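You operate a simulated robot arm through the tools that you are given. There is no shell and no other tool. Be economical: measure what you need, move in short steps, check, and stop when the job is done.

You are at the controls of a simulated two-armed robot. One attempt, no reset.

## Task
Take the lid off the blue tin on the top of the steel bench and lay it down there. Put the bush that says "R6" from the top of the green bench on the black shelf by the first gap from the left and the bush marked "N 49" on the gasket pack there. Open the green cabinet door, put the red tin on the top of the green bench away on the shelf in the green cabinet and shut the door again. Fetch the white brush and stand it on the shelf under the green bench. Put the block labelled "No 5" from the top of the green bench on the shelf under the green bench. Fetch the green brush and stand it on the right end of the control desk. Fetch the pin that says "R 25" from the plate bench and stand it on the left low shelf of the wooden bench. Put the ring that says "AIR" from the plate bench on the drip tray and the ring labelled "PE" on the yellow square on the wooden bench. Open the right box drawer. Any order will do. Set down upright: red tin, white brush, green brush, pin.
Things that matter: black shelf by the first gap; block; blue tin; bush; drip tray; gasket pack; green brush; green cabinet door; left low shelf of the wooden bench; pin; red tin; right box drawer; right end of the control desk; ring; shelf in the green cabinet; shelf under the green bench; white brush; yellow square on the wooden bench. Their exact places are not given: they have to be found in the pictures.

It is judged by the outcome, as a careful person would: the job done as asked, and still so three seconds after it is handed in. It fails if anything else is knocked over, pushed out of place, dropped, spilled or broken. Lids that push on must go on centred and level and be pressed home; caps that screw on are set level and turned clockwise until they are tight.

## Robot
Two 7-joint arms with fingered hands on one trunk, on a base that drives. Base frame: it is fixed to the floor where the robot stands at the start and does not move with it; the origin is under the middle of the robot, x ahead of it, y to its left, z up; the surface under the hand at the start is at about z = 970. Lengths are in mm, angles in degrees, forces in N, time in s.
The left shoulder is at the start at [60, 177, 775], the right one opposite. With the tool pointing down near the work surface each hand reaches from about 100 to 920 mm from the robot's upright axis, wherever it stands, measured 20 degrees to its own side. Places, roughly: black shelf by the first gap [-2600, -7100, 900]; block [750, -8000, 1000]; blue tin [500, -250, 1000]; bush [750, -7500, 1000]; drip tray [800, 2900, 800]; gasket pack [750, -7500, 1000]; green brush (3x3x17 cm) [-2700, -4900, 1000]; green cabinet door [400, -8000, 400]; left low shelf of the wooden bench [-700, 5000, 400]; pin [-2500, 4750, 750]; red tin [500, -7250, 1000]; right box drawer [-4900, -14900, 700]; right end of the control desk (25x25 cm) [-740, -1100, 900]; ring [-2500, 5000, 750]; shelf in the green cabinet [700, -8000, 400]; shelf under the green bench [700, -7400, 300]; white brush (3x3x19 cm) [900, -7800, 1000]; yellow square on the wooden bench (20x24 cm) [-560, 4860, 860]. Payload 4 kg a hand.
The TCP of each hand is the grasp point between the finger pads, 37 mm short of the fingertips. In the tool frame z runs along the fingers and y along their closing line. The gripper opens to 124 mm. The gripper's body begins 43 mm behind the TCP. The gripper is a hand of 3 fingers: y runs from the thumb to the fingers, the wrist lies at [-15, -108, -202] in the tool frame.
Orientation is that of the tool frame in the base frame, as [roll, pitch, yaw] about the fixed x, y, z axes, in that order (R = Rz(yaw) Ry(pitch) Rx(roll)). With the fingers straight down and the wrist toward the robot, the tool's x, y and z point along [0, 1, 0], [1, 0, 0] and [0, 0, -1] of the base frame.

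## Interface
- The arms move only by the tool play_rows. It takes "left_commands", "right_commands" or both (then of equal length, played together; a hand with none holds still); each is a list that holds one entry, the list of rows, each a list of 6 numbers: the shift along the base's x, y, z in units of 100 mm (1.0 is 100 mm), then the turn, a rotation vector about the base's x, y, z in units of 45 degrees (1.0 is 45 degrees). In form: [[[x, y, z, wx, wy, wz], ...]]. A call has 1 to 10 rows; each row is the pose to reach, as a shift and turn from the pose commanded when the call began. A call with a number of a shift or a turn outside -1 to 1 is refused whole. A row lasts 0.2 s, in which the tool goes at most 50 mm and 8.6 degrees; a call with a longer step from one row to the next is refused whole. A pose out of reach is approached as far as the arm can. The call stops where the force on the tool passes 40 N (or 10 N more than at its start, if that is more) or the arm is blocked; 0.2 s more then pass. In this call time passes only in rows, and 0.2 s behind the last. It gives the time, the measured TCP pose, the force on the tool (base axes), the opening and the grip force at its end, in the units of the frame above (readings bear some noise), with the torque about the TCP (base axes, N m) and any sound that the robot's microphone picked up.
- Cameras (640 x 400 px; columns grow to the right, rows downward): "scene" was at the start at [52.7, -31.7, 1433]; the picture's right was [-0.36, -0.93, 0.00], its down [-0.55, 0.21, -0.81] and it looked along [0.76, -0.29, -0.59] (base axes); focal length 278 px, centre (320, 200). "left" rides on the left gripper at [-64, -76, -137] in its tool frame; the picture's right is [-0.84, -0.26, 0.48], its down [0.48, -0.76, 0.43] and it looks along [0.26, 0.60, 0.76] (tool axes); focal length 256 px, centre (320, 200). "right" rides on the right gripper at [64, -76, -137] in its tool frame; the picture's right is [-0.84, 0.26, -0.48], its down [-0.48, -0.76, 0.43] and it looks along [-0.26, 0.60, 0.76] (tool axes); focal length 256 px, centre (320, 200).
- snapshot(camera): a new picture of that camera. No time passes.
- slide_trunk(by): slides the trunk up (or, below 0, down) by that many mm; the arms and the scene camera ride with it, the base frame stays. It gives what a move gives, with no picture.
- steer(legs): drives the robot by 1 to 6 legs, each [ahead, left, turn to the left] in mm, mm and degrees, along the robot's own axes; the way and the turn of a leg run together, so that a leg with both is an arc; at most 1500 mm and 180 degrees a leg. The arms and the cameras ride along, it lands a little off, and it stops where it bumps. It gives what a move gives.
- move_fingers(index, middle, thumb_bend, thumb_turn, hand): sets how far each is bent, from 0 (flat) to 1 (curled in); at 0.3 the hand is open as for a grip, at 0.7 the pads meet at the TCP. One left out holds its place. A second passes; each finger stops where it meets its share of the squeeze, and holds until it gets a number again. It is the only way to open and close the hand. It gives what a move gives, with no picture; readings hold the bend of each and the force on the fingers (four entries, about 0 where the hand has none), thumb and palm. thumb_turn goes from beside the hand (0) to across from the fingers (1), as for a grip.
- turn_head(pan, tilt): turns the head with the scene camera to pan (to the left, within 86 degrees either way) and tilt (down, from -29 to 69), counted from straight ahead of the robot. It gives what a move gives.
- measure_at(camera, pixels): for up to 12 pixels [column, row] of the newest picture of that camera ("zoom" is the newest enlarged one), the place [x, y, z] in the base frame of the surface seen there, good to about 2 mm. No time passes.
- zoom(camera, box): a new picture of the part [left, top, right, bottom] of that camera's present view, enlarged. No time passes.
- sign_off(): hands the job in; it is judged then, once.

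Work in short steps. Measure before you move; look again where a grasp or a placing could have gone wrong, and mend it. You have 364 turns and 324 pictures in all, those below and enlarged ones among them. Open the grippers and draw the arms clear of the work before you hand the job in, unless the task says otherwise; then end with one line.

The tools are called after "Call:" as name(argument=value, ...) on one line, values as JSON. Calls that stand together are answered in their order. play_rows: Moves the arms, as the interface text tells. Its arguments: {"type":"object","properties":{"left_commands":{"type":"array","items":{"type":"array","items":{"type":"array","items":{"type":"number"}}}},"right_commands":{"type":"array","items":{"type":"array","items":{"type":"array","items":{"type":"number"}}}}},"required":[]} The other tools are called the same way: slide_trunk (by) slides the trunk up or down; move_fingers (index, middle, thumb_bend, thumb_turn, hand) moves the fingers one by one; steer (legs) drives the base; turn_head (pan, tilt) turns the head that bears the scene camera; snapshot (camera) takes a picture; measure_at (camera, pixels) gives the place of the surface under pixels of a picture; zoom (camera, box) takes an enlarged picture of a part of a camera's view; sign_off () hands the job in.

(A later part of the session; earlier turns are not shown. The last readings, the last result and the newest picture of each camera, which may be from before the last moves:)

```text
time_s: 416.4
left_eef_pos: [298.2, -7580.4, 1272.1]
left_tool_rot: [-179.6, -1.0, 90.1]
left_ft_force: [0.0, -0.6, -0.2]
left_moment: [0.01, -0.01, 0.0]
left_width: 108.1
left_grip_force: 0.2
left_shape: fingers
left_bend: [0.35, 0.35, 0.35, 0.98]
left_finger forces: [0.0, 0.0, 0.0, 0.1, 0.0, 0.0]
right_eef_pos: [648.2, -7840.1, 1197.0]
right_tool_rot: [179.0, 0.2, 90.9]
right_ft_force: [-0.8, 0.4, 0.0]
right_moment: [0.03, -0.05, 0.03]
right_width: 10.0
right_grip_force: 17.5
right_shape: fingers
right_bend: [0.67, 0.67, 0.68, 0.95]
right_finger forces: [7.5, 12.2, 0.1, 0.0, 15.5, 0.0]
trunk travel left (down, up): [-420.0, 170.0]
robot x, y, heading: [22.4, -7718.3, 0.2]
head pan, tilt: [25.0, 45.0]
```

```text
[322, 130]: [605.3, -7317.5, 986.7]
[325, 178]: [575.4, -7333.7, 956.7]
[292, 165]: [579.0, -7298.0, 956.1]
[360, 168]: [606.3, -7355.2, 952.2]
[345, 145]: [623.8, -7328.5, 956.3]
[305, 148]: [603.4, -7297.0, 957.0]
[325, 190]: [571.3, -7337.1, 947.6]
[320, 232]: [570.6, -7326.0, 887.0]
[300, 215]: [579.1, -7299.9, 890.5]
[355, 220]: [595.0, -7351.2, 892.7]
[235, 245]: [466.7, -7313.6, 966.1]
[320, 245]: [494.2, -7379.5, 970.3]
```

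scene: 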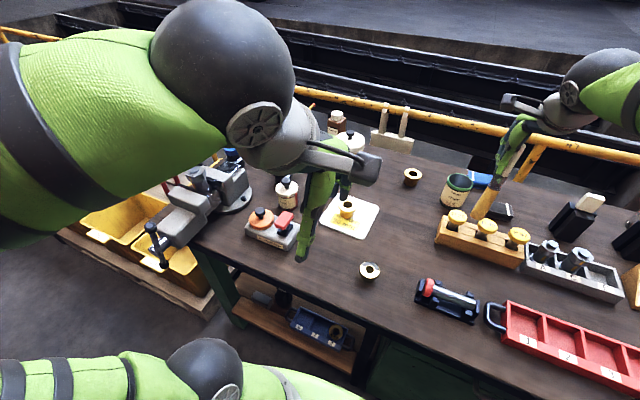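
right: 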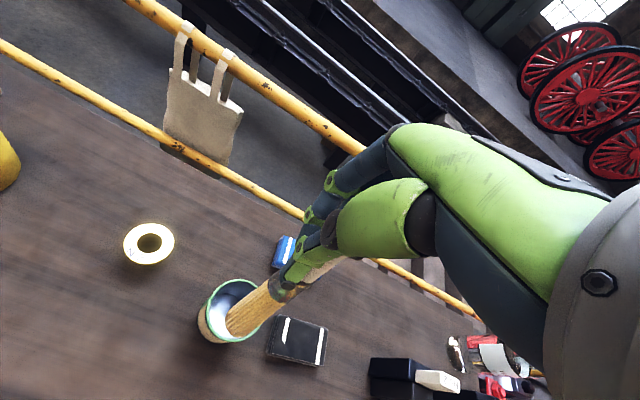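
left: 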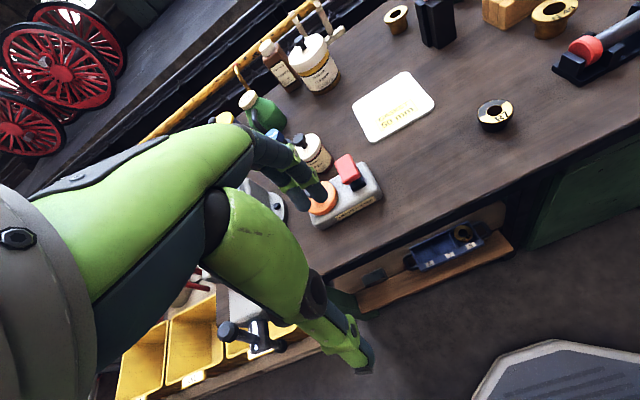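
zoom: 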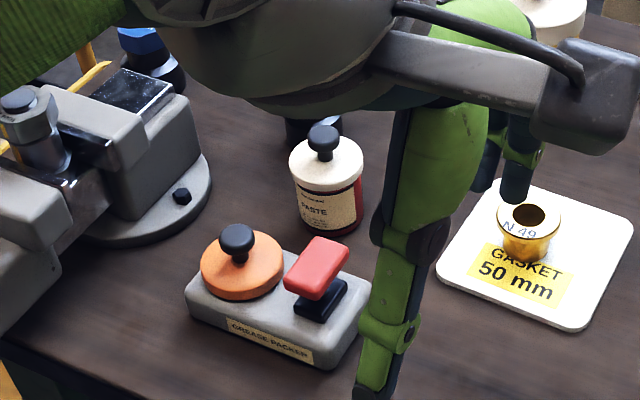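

The tin: centre (602,-7323), lid ⌀62 top 957, knob top 987, body 878–938. To hold the body (not the lid) past the knob, I'll tilt the left hand 45° (fingers pointing left-down, +y) and come from the gasket side. First rotate +45° about x while moving over.

Call:
play_rows(left_commands=[[[0.3, 0.1, -0.2, 0.166, 0, 0], [0.5, 0.2, -0.4, 0.333, 0, 0], [0.7, 0.3, -0.5, 0.5, 0, 0], [0.9, 0.4, -0.6, 0.666, 0, 0], [1.0, 0.5, -0.7, 0.833, 0, 0], [1.0, 0.6, -0.9, 1.0, 0, 0]]])

Call:
play_rows(left_commands=[[[0.4, 0, -0.1, 0, 0, 0], [0.8, 0, -0.2, 0, 0, 0], [1.0, 0, -0.3, 0, 0, 0]]])

Call:
play_rows(left_commands=[[[0.4, 0.1, 0, 0, 0, 0], [0.8, 0.2, 0, 0, 0, 0], [1.0, 0.4, -0.1, 0, 0, 0]]])

Call:
snapshot(camera="left")

Call:
snapshot(camera="scene")

```text
time_s: 417.8
left_eef_pos: [399.0, -7518.9, 1182.1]
left_tool_rot: [-179.6, -46.0, 90.1]
left_ft_force: [0.3, -0.3, -0.4]
left_moment: [0.01, 0.01, -0.01]
left_width: 108.4
left_grip_force: 0.1
left_shape: fingers
left_bend: [0.35, 0.35, 0.35, 0.98]
left_finger forces: [0.1, 0.0, 0.0, 0.0, 0.0, 0.0]
right_eef_pos: [648.1, -7841.6, 1197.0]
right_tool_rot: [178.9, 0.3, 90.9]
right_ft_force: [-0.3, -0.7, -0.8]
right_moment: [0.03, 0.02, -0.03]
right_width: 10.1
right_grip_force: 17.9
right_shape: fingers
right_bend: [0.67, 0.67, 0.68, 0.95]
right_finger forces: [7.4, 12.0, 0.1, 0.1, 15.3, 0.0]
trunk travel left (down, up): [-420.0, 170.0]
robot x, y, heading: [21.1, -7718.7, -0.1]
head pan, tilt: [25.0, 45.0]
```

```text
time_s: 418.6
left_eef_pos: [496.1, -7519.0, 1152.2]
left_tool_rot: [-179.6, -45.9, 90.0]
left_ft_force: [0.3, 0.4, -0.2]
left_moment: [-0.02, 0.0, -0.05]
left_width: 108.4
left_grip_force: 0.1
left_shape: fingers
left_bend: [0.35, 0.35, 0.35, 0.98]
left_finger forces: [0.0, 0.1, 0.1, 0.0, 0.2, 0.0]
right_eef_pos: [648.5, -7841.5, 1196.3]
right_tool_rot: [179.0, 0.2, 91.0]
right_ft_force: [0.0, 0.6, -1.0]
right_moment: [0.01, 0.0, -0.02]
right_width: 10.2
right_grip_force: 17.5
right_shape: fingers
right_bend: [0.67, 0.67, 0.68, 0.95]
right_finger forces: [7.5, 12.1, 0.0, 0.0, 15.4, 0.0]
trunk travel left (down, up): [-420.0, 170.0]
robot x, y, heading: [22.9, -7719.6, 0.1]
head pan, tilt: [25.0, 45.0]
```

```text
time_s: 419.4
left_eef_pos: [600.2, -7479.6, 1142.3]
left_tool_rot: [-179.7, -45.9, 90.2]
left_ft_force: [0.0, 0.3, -0.7]
left_moment: [-0.02, -0.02, 0.04]
left_width: 108.3
left_grip_force: 0.1
left_shape: fingers
left_bend: [0.35, 0.35, 0.35, 0.98]
left_finger forces: [0.0, 0.1, 0.0, 0.0, 0.1, 0.0]
right_eef_pos: [646.7, -7840.7, 1197.5]
right_tool_rot: [178.9, 0.2, 90.9]
right_ft_force: [0.5, -0.1, -0.8]
right_moment: [0.04, 0.01, -0.04]
right_width: 10.2
right_grip_force: 16.9
right_shape: fingers
right_bend: [0.67, 0.67, 0.68, 0.95]
right_finger forces: [7.5, 12.1, 0.0, 0.0, 15.4, 0.0]
trunk travel left (down, up): [-420.0, 170.0]
robot x, y, heading: [25.2, -7719.7, 0.5]
head pan, tilt: [25.0, 45.0]
```

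```text
130 pictures are left
```

left: 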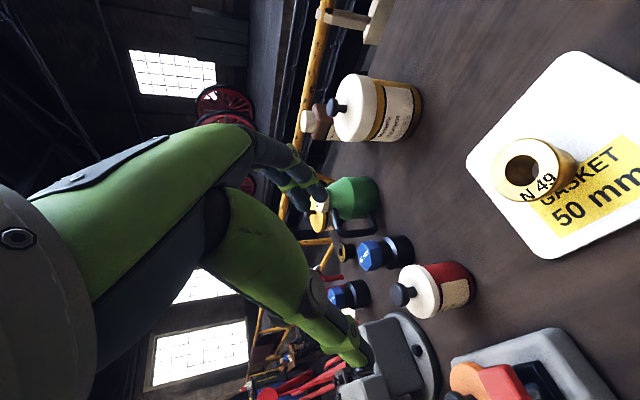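

```text
129 pictures are left
```

scene: 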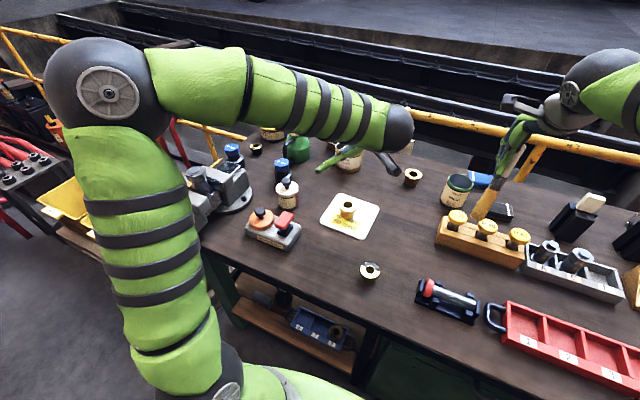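

The left camera sees the tin well. I measure tin, socket, and neighbours.

Call:
measure_at(camera="left", pixels=[[399, 296], [418, 270], [425, 316], [440, 265], [468, 285], [445, 315], [455, 290], [390, 240], [412, 255], [375, 265], [380, 190], [385, 90]])

Call:
zoom(camera="left", box=[330, 210, 500, 350])

```text
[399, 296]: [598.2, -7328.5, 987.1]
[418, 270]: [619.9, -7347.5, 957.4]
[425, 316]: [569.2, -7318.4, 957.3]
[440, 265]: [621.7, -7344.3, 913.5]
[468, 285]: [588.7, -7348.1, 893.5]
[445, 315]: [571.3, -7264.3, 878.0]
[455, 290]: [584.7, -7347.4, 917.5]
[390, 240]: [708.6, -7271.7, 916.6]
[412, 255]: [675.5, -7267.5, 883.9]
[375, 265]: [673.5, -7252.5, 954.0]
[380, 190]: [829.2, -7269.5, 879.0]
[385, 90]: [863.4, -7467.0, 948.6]
```

```text
2.86 times, centred on (415, 280) of left
```

zoom: 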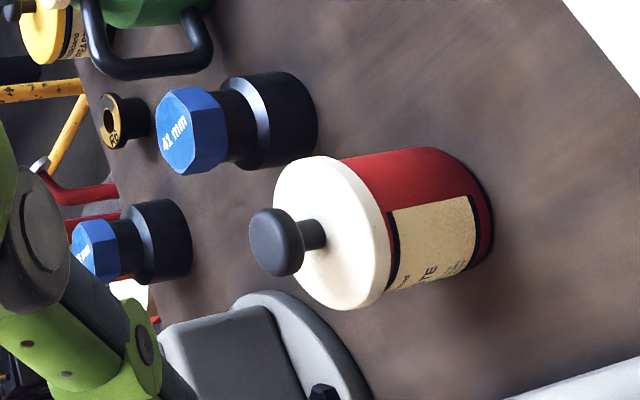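

I pre-set the left fingers to 0.43 and move to the pre-grasp point (602,-7415,983).

Call:
move_fingers(hand="left", index=0.43, middle=0.43, thumb_bend=0.43)

Call:
play_rows(left_commands=[[[0, 0.15, -0.45, 0, 0, 0], [0, 0.3, -0.85, 0, 0, 0], [0, 0.4, -1.0, 0, 0, 0]]])

Call:
play_rows(left_commands=[[[0.01, 0.15, -0.4, 0, 0, 0], [0.01, 0.25, -0.59, 0, 0, 0]]])

Call:
snapshot(camera="left")

Call:
zoom(camera="scene", box=[230, 110, 430, 260])

```text
time_s: 420.4
left_eef_pos: [597.6, -7481.5, 1142.2]
left_tool_rot: [-179.6, -45.9, 90.0]
left_ft_force: [0.4, 0.9, 0.6]
left_moment: [-0.01, -0.01, 0.01]
left_width: 84.3
left_grip_force: 0.0
left_shape: fingers
left_bend: [0.43, 0.43, 0.43, 0.98]
left_finger forces: [0.1, 0.1, 0.0, 0.0, 0.0, 0.0]
right_eef_pos: [647.4, -7840.4, 1197.0]
right_tool_rot: [179.0, 0.2, 90.9]
right_ft_force: [-0.3, -0.5, -1.2]
right_moment: [-0.03, -0.01, 0.05]
right_width: 9.7
right_grip_force: 18.0
right_shape: fingers
right_bend: [0.67, 0.67, 0.68, 0.95]
right_finger forces: [7.4, 12.2, 0.0, 0.1, 15.4, 0.0]
trunk travel left (down, up): [-420.0, 170.0]
robot x, y, heading: [19.6, -7718.7, 0.1]
head pan, tilt: [25.0, 45.0]
```

```text
time_s: 421.2
left_eef_pos: [596.7, -7440.9, 1043.3]
left_tool_rot: [-179.7, -46.0, 90.1]
left_ft_force: [-0.3, -0.3, -0.5]
left_moment: [0.04, -0.03, 0.0]
left_width: 84.1
left_grip_force: 0.0
left_shape: fingers
left_bend: [0.43, 0.43, 0.43, 0.98]
left_finger forces: [0.0, 0.0, 0.0, 0.1, 0.0, 0.0]
right_eef_pos: [648.9, -7841.0, 1197.2]
right_tool_rot: [179.0, 0.2, 90.9]
right_ft_force: [-0.6, 0.1, -1.2]
right_moment: [0.02, 0.01, 0.02]
right_width: 10.2
right_grip_force: 17.5
right_shape: fingers
right_bend: [0.67, 0.67, 0.68, 0.95]
right_finger forces: [7.4, 12.1, 0.0, 0.0, 15.2, 0.0]
trunk travel left (down, up): [-420.0, 170.0]
robot x, y, heading: [23.7, -7722.4, -0.0]
head pan, tilt: [25.0, 45.0]
```

```text
time_s: 421.8
left_eef_pos: [598.3, -7413.8, 984.8]
left_tool_rot: [-179.7, -45.8, 90.1]
left_ft_force: [0.1, -0.4, -0.5]
left_moment: [0.02, -0.01, 0.01]
left_width: 84.0
left_grip_force: 0.1
left_shape: fingers
left_bend: [0.43, 0.43, 0.43, 0.98]
left_finger forces: [0.0, 0.0, 0.1, 0.0, 0.0, 0.0]
right_eef_pos: [649.3, -7839.5, 1197.2]
right_tool_rot: [179.1, 0.2, 90.9]
right_ft_force: [-0.6, 0.2, -1.4]
right_moment: [0.04, -0.05, 0.02]
right_width: 10.1
right_grip_force: 17.3
right_shape: fingers
right_bend: [0.67, 0.67, 0.68, 0.95]
right_finger forces: [7.4, 12.2, 0.0, 0.0, 15.3, 0.0]
trunk travel left (down, up): [-420.0, 170.0]
robot x, y, heading: [23.4, -7718.7, 0.1]
head pan, tilt: [25.0, 45.0]
```

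```text
127 pictures are left
```

left: 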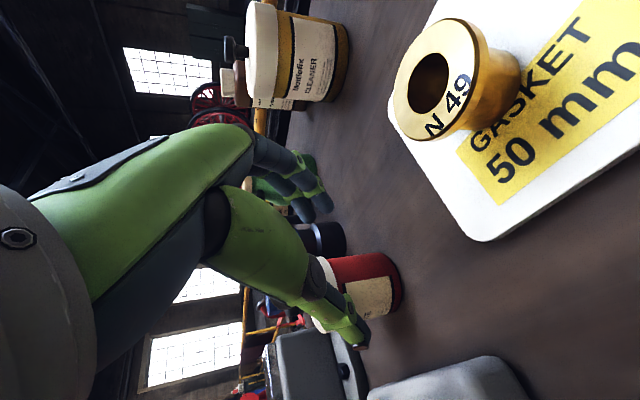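

```text
2.67 times, centred on (330, 185) of scene
```

zoom: 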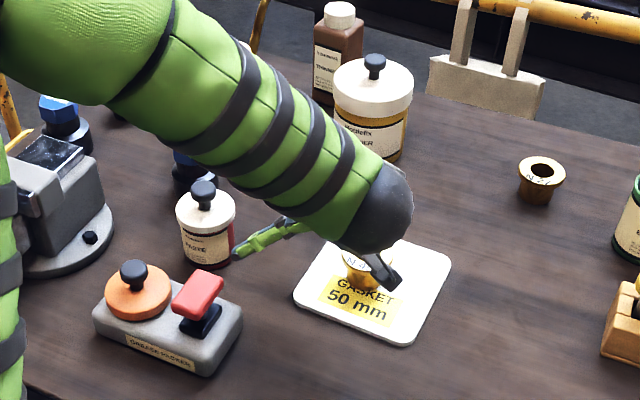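

Everything is clear. I advance along the finger axis to (601,-7351,920).

Call:
play_rows(left_commands=[[[0.03, 0.25, -0.26, 0, 0, 0], [0.03, 0.48, -0.5, 0, 0, 0], [0.03, 0.63, -0.65, 0, 0, 0]]])

Call:
snapshot(camera="left")

Call:
zoom(camera="scene", box=[230, 130, 380, 250])

```text
time_s: 422.6
left_eef_pos: [602.3, -7352.6, 919.5]
left_tool_rot: [-179.8, -45.9, 90.2]
left_ft_force: [0.0, -0.7, 0.9]
left_moment: [0.05, -0.04, -0.01]
left_width: 84.0
left_grip_force: 0.2
left_shape: fingers
left_bend: [0.43, 0.43, 0.43, 0.98]
left_finger forces: [0.6, 0.0, 0.0, 0.0, 0.0, 0.1]
right_eef_pos: [648.7, -7841.6, 1197.5]
right_tool_rot: [179.0, 0.3, 90.9]
right_ft_force: [0.7, 0.3, -1.0]
right_moment: [0.01, 0.0, 0.01]
right_width: 10.2
right_grip_force: 17.4
right_shape: fingers
right_bend: [0.67, 0.67, 0.68, 0.95]
right_finger forces: [7.4, 12.1, 0.0, 0.1, 15.3, 0.0]
trunk travel left (down, up): [-420.0, 170.0]
robot x, y, heading: [21.9, -7719.6, 0.3]
head pan, tilt: [25.0, 45.0]
```

```text
125 pictures are left
```

left: 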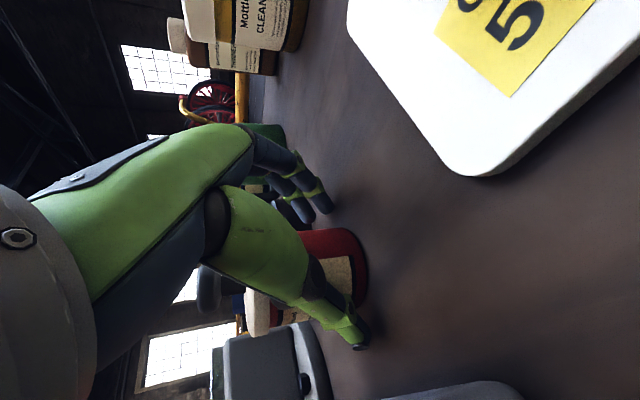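

```text
3.33 times, centred on (305, 190) of scene
```

zoom: 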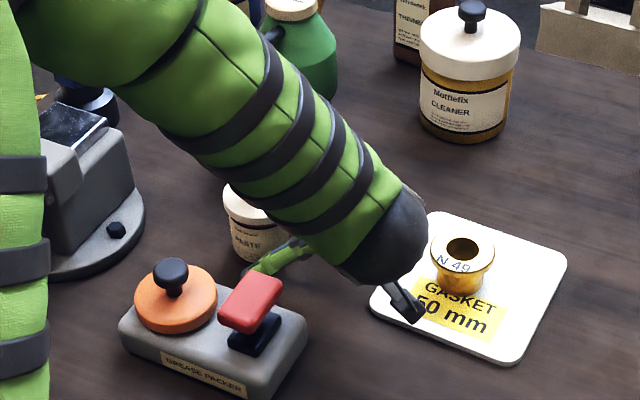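

Tin is between thumb and fingers (index just grazes). I raise 3 mm and close.

Call:
play_rows(left_commands=[[[0, 0, 0.04, 0, 0, 0]]])

Call:
move_fingers(hand="left", index=0.7, middle=0.7, thumb_bend=0.7)

Call:
snapshot(camera="left")

```text
time_s: 423.0
left_eef_pos: [602.8, -7352.5, 924.6]
left_tool_rot: [-179.6, -45.9, 90.1]
left_ft_force: [0.0, -0.7, 0.3]
left_moment: [0.03, -0.03, 0.0]
left_width: 83.8
left_grip_force: 0.1
left_shape: fingers
left_bend: [0.43, 0.43, 0.43, 0.98]
left_finger forces: [0.0, 0.0, 0.1, 0.0, 0.0, 0.1]
right_eef_pos: [647.8, -7841.0, 1197.2]
right_tool_rot: [179.0, 0.3, 91.0]
right_ft_force: [-0.8, -0.9, -1.3]
right_moment: [-0.03, -0.02, 0.0]
right_width: 10.3
right_grip_force: 17.5
right_shape: fingers
right_bend: [0.67, 0.67, 0.68, 0.95]
right_finger forces: [7.4, 12.1, 0.0, 0.0, 15.2, 0.0]
trunk travel left (down, up): [-420.0, 170.0]
robot x, y, heading: [22.3, -7722.3, 0.4]
head pan, tilt: [25.0, 45.0]
```

```text
time_s: 424.0
left_eef_pos: [601.2, -7351.8, 924.9]
left_tool_rot: [-179.7, -45.9, 90.1]
left_ft_force: [-0.2, -0.6, 6.8]
left_moment: [0.13, -0.25, -0.02]
left_width: 50.7
left_grip_force: 19.3
left_shape: fingers
left_bend: [0.56, 0.55, 0.58, 0.96]
left_finger forces: [9.1, 10.8, 0.0, 0.1, 19.9, 0.0]
right_eef_pos: [648.5, -7840.6, 1197.3]
right_tool_rot: [179.0, 0.3, 91.0]
right_ft_force: [0.4, 0.1, -0.8]
right_moment: [0.02, 0.01, -0.02]
right_width: 9.8
right_grip_force: 17.7
right_shape: fingers
right_bend: [0.67, 0.67, 0.68, 0.95]
right_finger forces: [7.4, 12.1, 0.1, 0.0, 15.3, 0.0]
trunk travel left (down, up): [-420.0, 170.0]
robot x, y, heading: [24.5, -7721.1, 0.5]
head pan, tilt: [25.0, 45.0]
```

```text
123 pictures are left
```

left: 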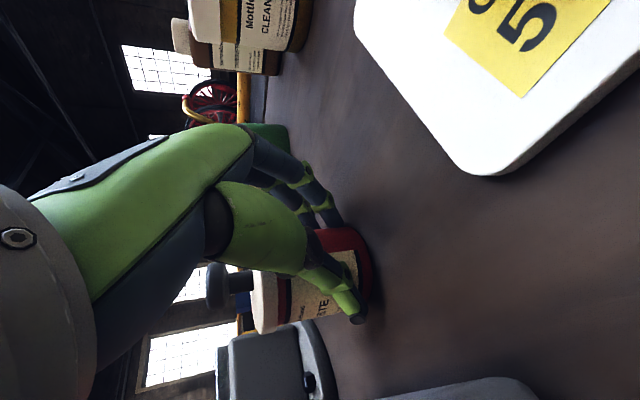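

Good body grip (19 N). I lift straight up slowly.

Call:
play_rows(left_commands=[[[0, 0, 0.1, 0, 0, 0], [0, 0, 0.25, 0, 0, 0], [0, 0, 0.5, 0, 0, 0], [0, 0, 0.8, 0, 0, 0], [0, 0, 1.0, 0, 0, 0]]])

Call:
snapshot(camera="left")

Call:
zoom(camera="scene", box=[230, 60, 400, 230])

```text
time_s: 425.2
left_eef_pos: [601.8, -7351.6, 1023.6]
left_tool_rot: [-179.8, -45.9, 90.1]
left_ft_force: [-0.2, -0.3, -5.9]
left_moment: [-0.24, -0.04, 0.01]
left_width: 47.9
left_grip_force: 16.8
left_shape: fingers
left_bend: [0.57, 0.56, 0.59, 0.96]
left_finger forces: [8.6, 8.4, 0.0, 0.1, 15.2, 0.1]
right_eef_pos: [648.4, -7840.5, 1197.0]
right_tool_rot: [179.1, 0.2, 90.9]
right_ft_force: [0.9, 0.1, -0.7]
right_moment: [-0.03, 0.01, 0.02]
right_width: 10.1
right_grip_force: 17.3
right_shape: fingers
right_bend: [0.67, 0.67, 0.68, 0.95]
right_finger forces: [7.3, 12.1, 0.0, 0.0, 15.2, 0.0]
trunk travel left (down, up): [-420.0, 170.0]
robot x, y, heading: [25.2, -7718.1, 0.0]
head pan, tilt: [25.0, 45.0]
```

```text
122 pictures are left
```

left: 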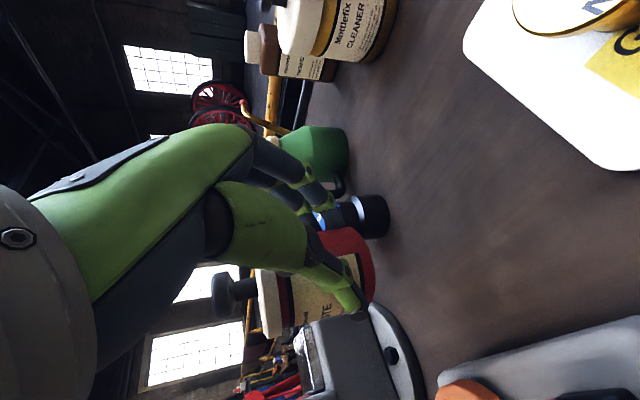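

```text
2.35 times, centred on (315, 145) of scene
```

zoom: 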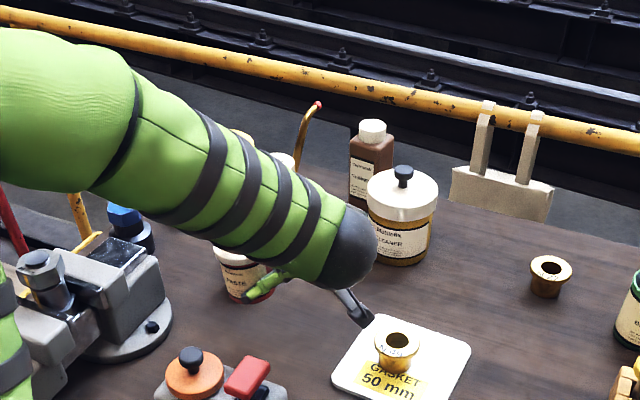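

Tin is up and steady. Raise 80 mm more, pull both arms back, and back away from the bench.

Call:
play_rows(left_commands=[[[0, -0.1, 0.4, 0, 0, 0], [0, -0.2, 0.8, 0, 0, 0], [-0.4, -0.3, 0.9, 0, 0, 0], [-0.8, -0.4, 0.9, 0, 0, 0]]], right_commands=[[[0, 0, 0, 0, 0, 0], [-0.2, 0, 0, 0, 0, 0], [-0.6, 0, 0, 0, 0, 0], [-1.0, 0, 0, 0, 0, 0]]])

Call:
steer(legs=[[-600, 0, 0]])

Call:
turn_head(pan=-5, tilt=35)

Call:
snapshot(camera="scene")

Call:
snapshot(camera="right")

```text
time_s: 426.2
left_eef_pos: [519.5, -7392.1, 1114.4]
left_tool_rot: [-179.9, -45.8, 90.2]
left_ft_force: [0.0, -0.3, -7.4]
left_moment: [-0.24, -0.03, -0.01]
left_width: 47.5
left_grip_force: 16.3
left_shape: fingers
left_bend: [0.57, 0.56, 0.59, 0.95]
left_finger forces: [8.8, 8.5, 0.0, 0.0, 15.4, 0.0]
right_eef_pos: [547.6, -7840.4, 1196.7]
right_tool_rot: [178.8, 0.2, 90.9]
right_ft_force: [-0.7, 0.3, 0.2]
right_moment: [0.0, -0.02, -0.03]
right_width: 10.0
right_grip_force: 17.2
right_shape: fingers
right_bend: [0.67, 0.67, 0.68, 0.95]
right_finger forces: [7.3, 12.1, 0.0, 0.1, 15.2, 0.0]
trunk travel left (down, up): [-420.0, 170.0]
robot x, y, heading: [23.9, -7718.4, 0.1]
head pan, tilt: [25.0, 45.0]
```

```text
time_s: 429.6
left_eef_pos: [-90.7, -7391.1, 1114.0]
left_tool_rot: [-179.7, -45.9, 91.0]
left_ft_force: [0.4, 0.0, -6.3]
left_moment: [-0.24, -0.03, 0.0]
left_width: 47.2
left_grip_force: 16.7
left_shape: fingers
left_bend: [0.57, 0.56, 0.59, 0.95]
left_finger forces: [8.6, 8.5, 0.0, 0.1, 15.3, 0.0]
right_eef_pos: [-55.1, -7839.2, 1196.0]
right_tool_rot: [179.0, 0.2, 91.8]
right_ft_force: [0.7, -0.3, -1.2]
right_moment: [-0.02, -0.02, -0.01]
right_width: 10.0
right_grip_force: 17.3
right_shape: fingers
right_bend: [0.67, 0.67, 0.68, 0.95]
right_finger forces: [7.4, 12.1, 0.1, 0.0, 15.3, 0.0]
trunk travel left (down, up): [-420.0, 170.0]
robot x, y, heading: [-584.5, -7728.0, 1.3]
head pan, tilt: [25.0, 45.0]
```

```text
time_s: 430.6
left_eef_pos: [-91.2, -7389.8, 1111.4]
left_tool_rot: [-179.8, -45.9, 91.1]
left_ft_force: [0.8, -0.5, -6.9]
left_moment: [-0.22, -0.05, -0.02]
left_width: 47.1
left_grip_force: 15.8
left_shape: fingers
left_bend: [0.57, 0.56, 0.59, 0.95]
left_finger forces: [8.6, 8.7, 0.1, 0.0, 15.1, 0.0]
right_eef_pos: [-55.7, -7838.4, 1195.7]
right_tool_rot: [179.0, 0.1, 91.9]
right_ft_force: [-0.7, 0.2, -0.1]
right_moment: [0.0, 0.0, 0.0]
right_width: 10.1
right_grip_force: 17.6
right_shape: fingers
right_bend: [0.67, 0.67, 0.68, 0.95]
right_finger forces: [7.4, 12.1, 0.0, 0.0, 15.2, 0.0]
trunk travel left (down, up): [-420.0, 170.0]
robot x, y, heading: [-586.5, -7726.8, 1.0]
head pan, tilt: [-5.0, 35.0]
```

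```text
120 pictures are left
```

scene: 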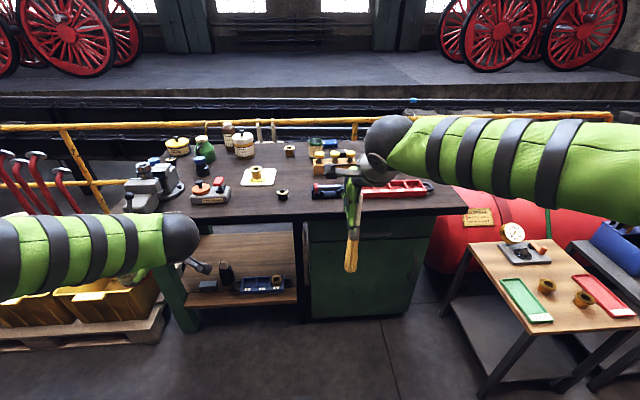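

```text
119 pictures are left
```

right: 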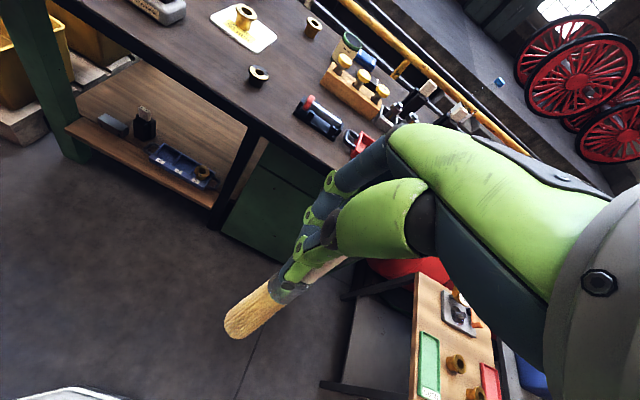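

I measure the brush's tilt.

Call:
zoom(camera="scene", box=[320, 150, 400, 290])

Call:
measure_at(camera="scene", pixels=[[354, 232], [353, 240], [352, 250], [351, 260], [351, 268]])

Call:
measure_at(camera="right", pixels=[[272, 297], [260, 305], [248, 315], [238, 323], [290, 280]])

```text
2.86 times, centred on (360, 220) of scene
```

zoom: 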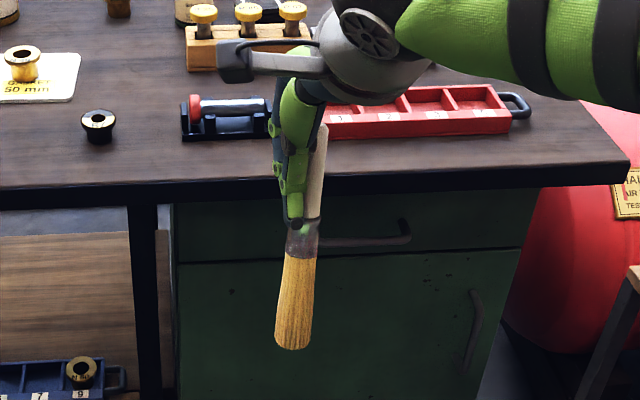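

```text
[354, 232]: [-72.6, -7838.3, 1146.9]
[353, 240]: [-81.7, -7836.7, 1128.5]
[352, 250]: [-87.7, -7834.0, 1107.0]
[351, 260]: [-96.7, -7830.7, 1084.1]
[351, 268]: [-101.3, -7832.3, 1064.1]
```

```text
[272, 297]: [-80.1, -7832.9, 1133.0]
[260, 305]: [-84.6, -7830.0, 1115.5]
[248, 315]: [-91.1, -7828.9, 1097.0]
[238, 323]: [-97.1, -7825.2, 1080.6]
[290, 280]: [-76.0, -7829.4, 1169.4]
```

Brush leans 16° toward me and 4° sideways. I correct by rotating the right hand (-4.4°, -16.3°), and retract the left arm with the tin.

Call:
play_rows(right_commands=[[[0, 0.3, 0, -0.045, -0.17, 0], [0, 0.6, 0, -0.098, -0.34, 0], [0, 0.9, 0, -0.098, -0.362, 0]]], left_commands=[[[-0.3, 0, 0, 0, 0, 0], [-0.6, 0, 0, 0, 0, 0], [-0.9, 0, 0, 0, 0, 0]]])

Call:
zoom(camera="scene", box=[280, 150, 400, 290])

Call:
snapshot(camera="right")

```text
time_s: 431.4
left_eef_pos: [-181.6, -7389.5, 1111.0]
left_tool_rot: [-179.5, -45.8, 90.9]
left_ft_force: [-0.4, -0.3, -5.8]
left_moment: [-0.21, 0.01, 0.01]
left_width: 47.1
left_grip_force: 16.2
left_shape: fingers
left_bend: [0.57, 0.56, 0.59, 0.95]
left_finger forces: [8.7, 8.3, 0.0, 0.0, 14.9, 0.0]
right_eef_pos: [-55.1, -7748.1, 1194.7]
right_tool_rot: [162.7, 5.0, 91.1]
right_ft_force: [0.0, 0.7, -1.1]
right_moment: [-0.03, -0.01, -0.01]
right_width: 9.7
right_grip_force: 17.1
right_shape: fingers
right_bend: [0.67, 0.68, 0.68, 0.95]
right_finger forces: [7.1, 11.9, 0.0, 0.0, 14.9, 0.1]
trunk travel left (down, up): [-420.0, 170.0]
robot x, y, heading: [-584.6, -7726.4, 1.0]
head pan, tilt: [-5.0, 35.0]
```

```text
2.86 times, centred on (340, 220) of scene
```

zoom: 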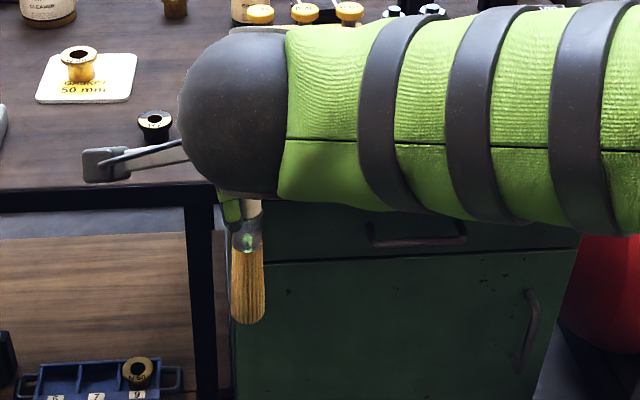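

```text
116 pictures are left
```

right: 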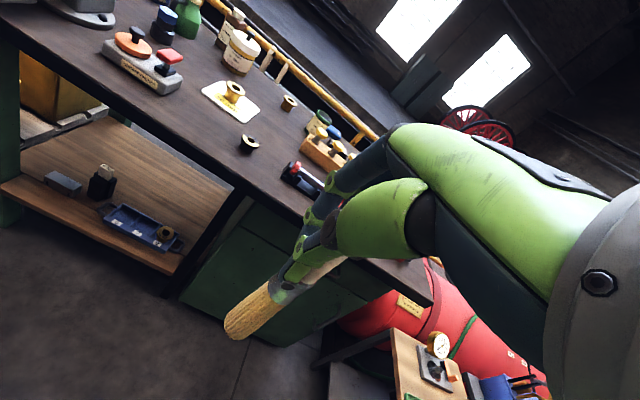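

Call:
measure_at(camera="zoom", pixels=[[246, 250], [247, 265], [248, 285], [248, 305], [248, 318], [234, 300], [262, 300]])

Call:
slide_trunk(by=-420)

Call:
play_rows(right_commands=[[[0, 0.3, -0.3, 0, 0, 0], [0, 0.4, -0.7, 0, 0, 0], [0, 0.4, -1.0, 0, 0, 0]]])

Call:
play_rows(right_commands=[[[0, 0, -0.4, 0, 0, 0], [0, 0, -0.8, 0, 0, 0], [0, 0, -1.0, 0, 0, 0]]])

Call:
play_rows(right_commands=[[[0, 0, -0.4, 0, 0, 0], [0, 0, -0.7, 0, 0, 0]]])

Call:
turn_head(pan=0, tilt=25)

Call:
snapshot(camera="scene")

```text
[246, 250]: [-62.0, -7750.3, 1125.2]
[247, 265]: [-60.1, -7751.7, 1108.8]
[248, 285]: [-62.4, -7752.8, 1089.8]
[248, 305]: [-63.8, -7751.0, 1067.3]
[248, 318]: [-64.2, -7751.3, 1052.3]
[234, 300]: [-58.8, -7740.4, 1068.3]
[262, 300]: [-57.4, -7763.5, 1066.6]
```

```text
refused: -420 is not a number from -400 to 400
```

```text
time_s: 432.2
left_eef_pos: [-181.9, -7391.0, 1111.2]
left_tool_rot: [-179.6, -45.9, 91.0]
left_ft_force: [-0.4, 0.4, -5.9]
left_moment: [-0.23, -0.02, -0.01]
left_width: 47.2
left_grip_force: 16.2
left_shape: fingers
left_bend: [0.57, 0.56, 0.59, 0.95]
left_finger forces: [8.6, 8.3, 0.0, 0.1, 14.9, 0.0]
right_eef_pos: [-56.3, -7709.7, 1095.9]
right_tool_rot: [162.9, 5.0, 91.1]
right_ft_force: [0.4, 0.0, -1.6]
right_moment: [-0.05, -0.02, 0.01]
right_width: 9.6
right_grip_force: 16.8
right_shape: fingers
right_bend: [0.67, 0.68, 0.68, 0.95]
right_finger forces: [7.1, 11.9, 0.0, 0.0, 14.8, 0.0]
trunk travel left (down, up): [-420.0, 170.0]
robot x, y, heading: [-583.0, -7728.9, 1.0]
head pan, tilt: [-5.0, 35.0]
```

```text
time_s: 433.0
left_eef_pos: [-182.2, -7389.4, 1110.7]
left_tool_rot: [-179.6, -45.9, 90.9]
left_ft_force: [-0.1, 0.1, -5.9]
left_moment: [-0.23, -0.04, 0.02]
left_width: 47.1
left_grip_force: 15.5
left_shape: fingers
left_bend: [0.57, 0.56, 0.59, 0.95]
left_finger forces: [8.6, 8.4, 0.1, 0.0, 14.8, 0.0]
right_eef_pos: [-56.0, -7708.6, 996.7]
right_tool_rot: [162.9, 5.2, 91.1]
right_ft_force: [-0.2, 0.4, -0.1]
right_moment: [0.01, 0.03, 0.01]
right_width: 9.6
right_grip_force: 17.0
right_shape: fingers
right_bend: [0.67, 0.68, 0.68, 0.95]
right_finger forces: [7.1, 11.9, 0.0, 0.0, 14.7, 0.0]
trunk travel left (down, up): [-420.0, 170.0]
robot x, y, heading: [-584.3, -7727.1, 1.0]
head pan, tilt: [-5.0, 35.0]
```

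```text
time_s: 433.6
left_eef_pos: [-181.8, -7390.3, 1110.1]
left_tool_rot: [-179.7, -45.8, 91.0]
left_ft_force: [0.2, 0.0, -6.6]
left_moment: [-0.23, 0.0, 0.0]
left_width: 46.9
left_grip_force: 15.8
left_shape: fingers
left_bend: [0.57, 0.56, 0.59, 0.95]
left_finger forces: [8.6, 8.4, 0.1, 0.0, 14.7, 0.1]
right_eef_pos: [-53.9, -7707.6, 926.4]
right_tool_rot: [162.9, 5.1, 91.2]
right_ft_force: [-0.3, 0.1, 0.5]
right_moment: [-0.02, 0.02, -0.01]
right_width: 9.8
right_grip_force: 16.7
right_shape: fingers
right_bend: [0.67, 0.68, 0.68, 0.95]
right_finger forces: [7.1, 12.1, 0.0, 0.0, 14.6, 0.0]
trunk travel left (down, up): [-420.0, 170.0]
robot x, y, heading: [-580.6, -7725.6, 1.1]
head pan, tilt: [-5.0, 35.0]
```

```text
time_s: 434.3
left_eef_pos: [-182.1, -7389.1, 1110.6]
left_tool_rot: [-179.7, -46.0, 91.1]
left_ft_force: [-0.4, 0.5, -5.7]
left_moment: [-0.23, -0.04, 0.01]
left_width: 46.8
left_grip_force: 15.5
left_shape: fingers
left_bend: [0.57, 0.56, 0.59, 0.95]
left_finger forces: [8.7, 8.5, 0.0, 0.0, 14.6, 0.1]
right_eef_pos: [-54.1, -7707.5, 927.6]
right_tool_rot: [162.8, 5.0, 91.2]
right_ft_force: [0.7, 0.6, -1.1]
right_moment: [0.0, 0.01, 0.0]
right_width: 9.4
right_grip_force: 16.7
right_shape: fingers
right_bend: [0.67, 0.68, 0.68, 0.95]
right_finger forces: [7.1, 12.1, 0.0, 0.0, 14.6, 0.1]
trunk travel left (down, up): [-420.0, 170.0]
robot x, y, heading: [-582.3, -7728.6, 1.1]
head pan, tilt: [0.0, 25.0]
```

```text
115 pictures are left
```

scene: 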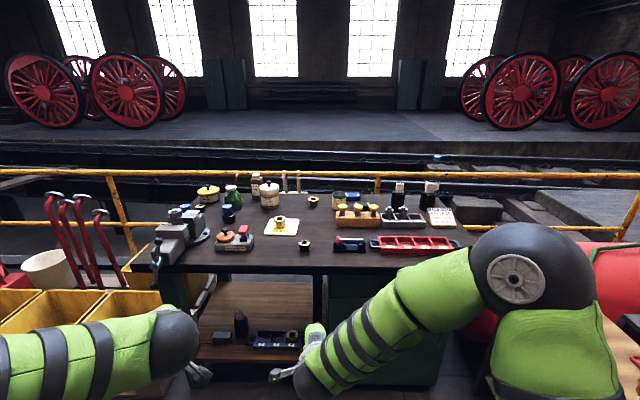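

Brush is upright. Now lower the trunk by 400.

Call:
slide_trunk(by=-400)

Call:
steer(legs=[[0, 270, -1]])

Call:
snapshot(camera="scene")

Call:
measure_at(camera="scene", pixels=[[330, 300], [400, 250], [460, 230], [300, 330]])

```text
time_s: 438.1
left_eef_pos: [-181.7, -7391.1, 712.3]
left_tool_rot: [-179.6, -46.0, 91.1]
left_ft_force: [-0.6, -0.5, -7.4]
left_moment: [-0.21, -0.01, -0.01]
left_width: 46.9
left_grip_force: 16.4
left_shape: fingers
left_bend: [0.57, 0.56, 0.59, 0.95]
left_finger forces: [8.5, 8.4, 0.1, 0.0, 14.7, 0.0]
right_eef_pos: [-54.7, -7707.8, 528.4]
right_tool_rot: [162.9, 5.0, 91.1]
right_ft_force: [0.3, 0.4, -0.7]
right_moment: [-0.02, -0.02, -0.03]
right_width: 9.3
right_grip_force: 16.6
right_shape: fingers
right_bend: [0.67, 0.68, 0.68, 0.95]
right_finger forces: [7.1, 12.1, 0.0, 0.0, 14.6, 0.0]
trunk travel left (down, up): [-20.0, 570.0]
robot x, y, heading: [-583.6, -7723.5, 1.2]
head pan, tilt: [0.0, 25.0]
```

```text
time_s: 440.1
left_eef_pos: [-180.5, -7123.8, 710.8]
left_tool_rot: [-179.8, -45.9, 90.4]
left_ft_force: [0.0, -0.3, -6.6]
left_moment: [-0.21, -0.04, -0.01]
left_width: 46.9
left_grip_force: 15.8
left_shape: fingers
left_bend: [0.57, 0.56, 0.59, 0.95]
left_finger forces: [8.5, 8.3, 0.0, 0.0, 14.6, 0.0]
right_eef_pos: [-58.0, -7443.0, 528.8]
right_tool_rot: [162.8, 5.1, 90.4]
right_ft_force: [-0.8, -0.7, 0.4]
right_moment: [0.0, 0.0, -0.03]
right_width: 9.2
right_grip_force: 17.3
right_shape: fingers
right_bend: [0.67, 0.68, 0.68, 0.95]
right_finger forces: [7.2, 12.0, 0.0, 0.2, 14.5, 0.1]
trunk travel left (down, up): [-20.0, 570.0]
robot x, y, heading: [-586.7, -7452.6, 0.4]
head pan, tilt: [0.0, 25.0]
```

```text
114 pictures are left
```

scene: 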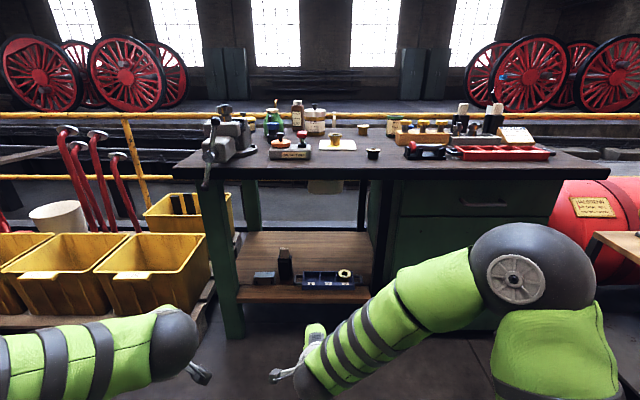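

```text
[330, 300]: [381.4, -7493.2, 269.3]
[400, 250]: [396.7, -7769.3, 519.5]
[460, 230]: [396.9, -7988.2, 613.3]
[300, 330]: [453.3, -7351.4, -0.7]
```

The vise handle (256,-7125) would be near my left hand, so I move the left arm back and outward first; then drive ahead 385.

Call:
play_rows(left_commands=[[[-0.2, 0.3, 0, 0, 0, 0], [-0.4, 0.6, 0, 0, 0, 0], [-0.6, 0.9, 0, 0, 0, 0]]])

Call:
steer(legs=[[385, 0, 0]])

Call:
turn_head(pan=0, tilt=40)

Call:
snapshot(camera="scene")

Call:
snapshot(camera="right")

```text
time_s: 440.9
left_eef_pos: [-228.8, -7029.7, 722.7]
left_tool_rot: [-179.3, -45.9, 90.0]
left_ft_force: [0.6, -0.2, -6.4]
left_moment: [-0.2, 0.03, 0.01]
left_width: 46.9
left_grip_force: 15.8
left_shape: fingers
left_bend: [0.57, 0.57, 0.59, 0.95]
left_finger forces: [8.6, 8.3, 0.0, 0.0, 14.6, 0.1]
left hand out of reach, approached as far as the arm can: row 2, 3
right_eef_pos: [-56.4, -7442.9, 527.3]
right_tool_rot: [162.8, 5.0, 90.4]
right_ft_force: [-0.5, 0.0, -0.9]
right_moment: [0.04, -0.02, 0.03]
right_width: 9.2
right_grip_force: 17.0
right_shape: fingers
right_bend: [0.67, 0.68, 0.68, 0.95]
right_finger forces: [7.2, 11.9, 0.0, 0.0, 14.4, 0.0]
trunk travel left (down, up): [-20.0, 570.0]
robot x, y, heading: [-585.3, -7453.9, 0.2]
head pan, tilt: [0.0, 25.0]
```

```text
time_s: 443.3
left_eef_pos: [153.2, -7027.8, 722.5]
left_tool_rot: [-179.3, -45.8, 90.1]
left_ft_force: [0.3, 0.2, -6.1]
left_moment: [-0.21, -0.03, 0.02]
left_width: 46.6
left_grip_force: 15.4
left_shape: fingers
left_bend: [0.57, 0.57, 0.59, 0.95]
left_finger forces: [8.6, 8.3, 0.1, 0.0, 14.5, 0.1]
right_eef_pos: [325.3, -7441.0, 527.2]
right_tool_rot: [162.7, 5.0, 90.3]
right_ft_force: [-0.6, -0.5, -1.1]
right_moment: [0.0, -0.03, 0.02]
right_width: 9.4
right_grip_force: 16.8
right_shape: fingers
right_bend: [0.67, 0.68, 0.68, 0.95]
right_finger forces: [7.0, 11.9, 0.1, 0.1, 14.5, 0.0]
trunk travel left (down, up): [-20.0, 570.0]
robot x, y, heading: [-204.8, -7452.5, 0.1]
head pan, tilt: [0.0, 25.0]
```

```text
time_s: 444.1
left_eef_pos: [153.9, -7028.0, 722.9]
left_tool_rot: [-179.4, -45.6, 90.2]
left_ft_force: [0.4, -0.5, -6.5]
left_moment: [-0.19, -0.03, -0.02]
left_width: 46.4
left_grip_force: 16.1
left_shape: fingers
left_bend: [0.57, 0.57, 0.59, 0.95]
left_finger forces: [8.4, 8.2, 0.1, 0.0, 14.4, 0.0]
right_eef_pos: [325.5, -7441.9, 528.4]
right_tool_rot: [162.8, 5.0, 90.3]
right_ft_force: [-0.4, 0.5, -0.3]
right_moment: [0.01, 0.01, 0.01]
right_width: 9.2
right_grip_force: 17.5
right_shape: fingers
right_bend: [0.67, 0.68, 0.68, 0.95]
right_finger forces: [7.1, 12.0, 0.0, 0.1, 14.6, 0.0]
trunk travel left (down, up): [-20.0, 570.0]
robot x, y, heading: [-203.2, -7453.4, 0.3]
head pan, tilt: [0.0, 40.0]
```

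```text
113 pictures are left
```

scene: 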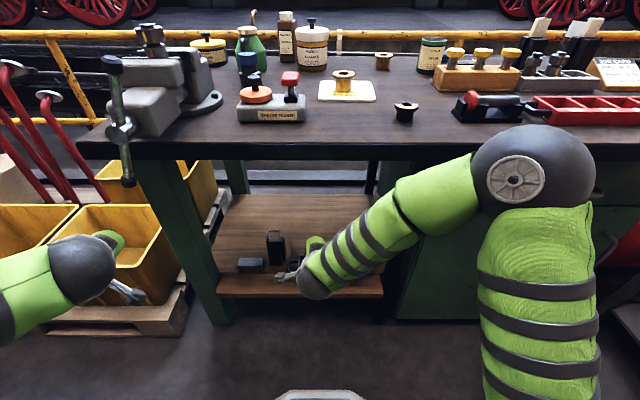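

```text
112 pictures are left
```

right: 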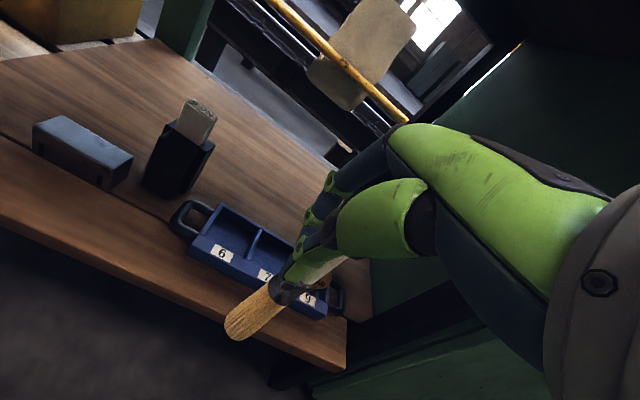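

Extend the arm: +100, then +120, watching forces.

Call:
play_rows(right_commands=[[[0.4, 0, 0, 0, 0, 0], [0.8, 0, 0, 0, 0, 0], [1.0, 0, 0, 0, 0, 0]]])

Call:
snapshot(camera="scene")

Call:
measure_at(camera="scene", pixels=[[380, 190], [410, 175], [440, 160], [360, 210], [340, 225], [460, 150]])

```text
time_s: 444.9
left_eef_pos: [154.7, -7028.0, 724.1]
left_tool_rot: [-179.4, -45.8, 90.2]
left_ft_force: [0.4, -0.4, -6.9]
left_moment: [-0.22, -0.01, 0.02]
left_width: 46.6
left_grip_force: 15.4
left_shape: fingers
left_bend: [0.57, 0.57, 0.59, 0.95]
left_finger forces: [8.4, 8.2, 0.1, 0.0, 14.5, 0.0]
right_eef_pos: [426.0, -7440.8, 527.0]
right_tool_rot: [162.9, 5.1, 90.3]
right_ft_force: [0.4, 0.8, 0.4]
right_moment: [0.01, 0.03, 0.06]
right_width: 9.2
right_grip_force: 16.8
right_shape: fingers
right_bend: [0.67, 0.68, 0.68, 0.95]
right_finger forces: [7.0, 12.0, 0.0, 0.0, 14.6, 0.1]
trunk travel left (down, up): [-20.0, 570.0]
robot x, y, heading: [-203.8, -7450.9, 0.5]
head pan, tilt: [0.0, 40.0]
```

```text
111 pictures are left
```

scene: 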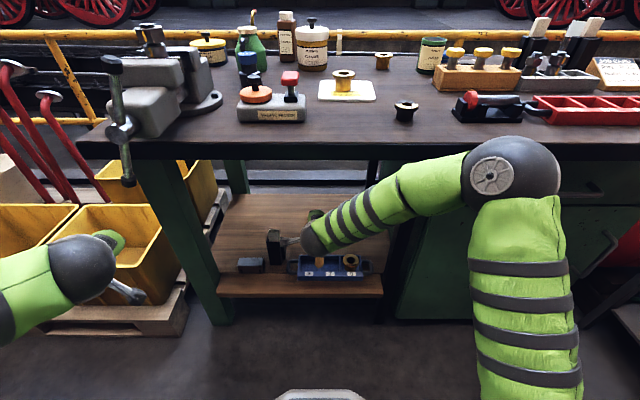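

```text
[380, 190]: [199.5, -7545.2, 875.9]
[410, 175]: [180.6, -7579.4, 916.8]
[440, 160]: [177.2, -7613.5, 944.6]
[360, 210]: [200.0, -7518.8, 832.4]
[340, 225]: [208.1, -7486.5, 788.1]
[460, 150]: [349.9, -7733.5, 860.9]
```

The forearm would come too near the bench edge farther in; instead I'll use the free gap in front of the block: (450,-7283). I drive left 158 mm.

Call:
steer(legs=[[0, 158, 0]])

Call:
snapshot(camera="scene")

Call:
snapshot(camera="right")

```text
time_s: 446.3
left_eef_pos: [152.0, -6867.1, 724.0]
left_tool_rot: [-179.5, -45.9, 90.4]
left_ft_force: [-0.2, 0.3, -5.9]
left_moment: [-0.22, 0.01, -0.02]
left_width: 46.8
left_grip_force: 15.1
left_shape: fingers
left_bend: [0.57, 0.57, 0.59, 0.95]
left_finger forces: [8.6, 8.0, 0.0, 0.0, 14.3, 0.1]
right_eef_pos: [425.1, -7279.4, 527.6]
right_tool_rot: [162.8, 5.0, 90.4]
right_ft_force: [-0.4, 0.1, -1.4]
right_moment: [0.0, 0.02, 0.03]
right_width: 9.3
right_grip_force: 17.2
right_shape: fingers
right_bend: [0.67, 0.68, 0.68, 0.95]
right_finger forces: [7.0, 12.1, 0.0, 0.0, 14.6, 0.0]
trunk travel left (down, up): [-20.0, 570.0]
robot x, y, heading: [-200.4, -7290.7, 0.6]
head pan, tilt: [0.0, 40.0]
```

```text
110 pictures are left
```

scene: 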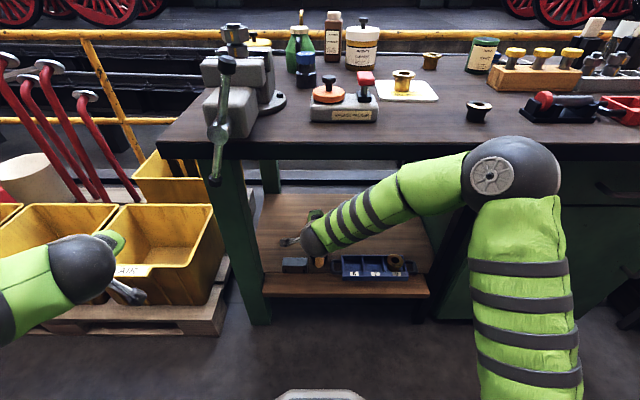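

```text
109 pictures are left
```

right: 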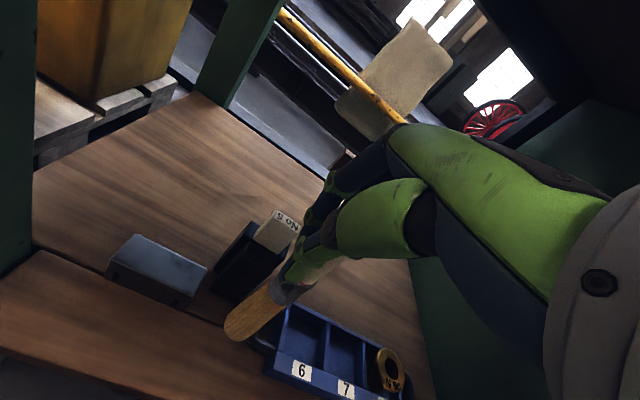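

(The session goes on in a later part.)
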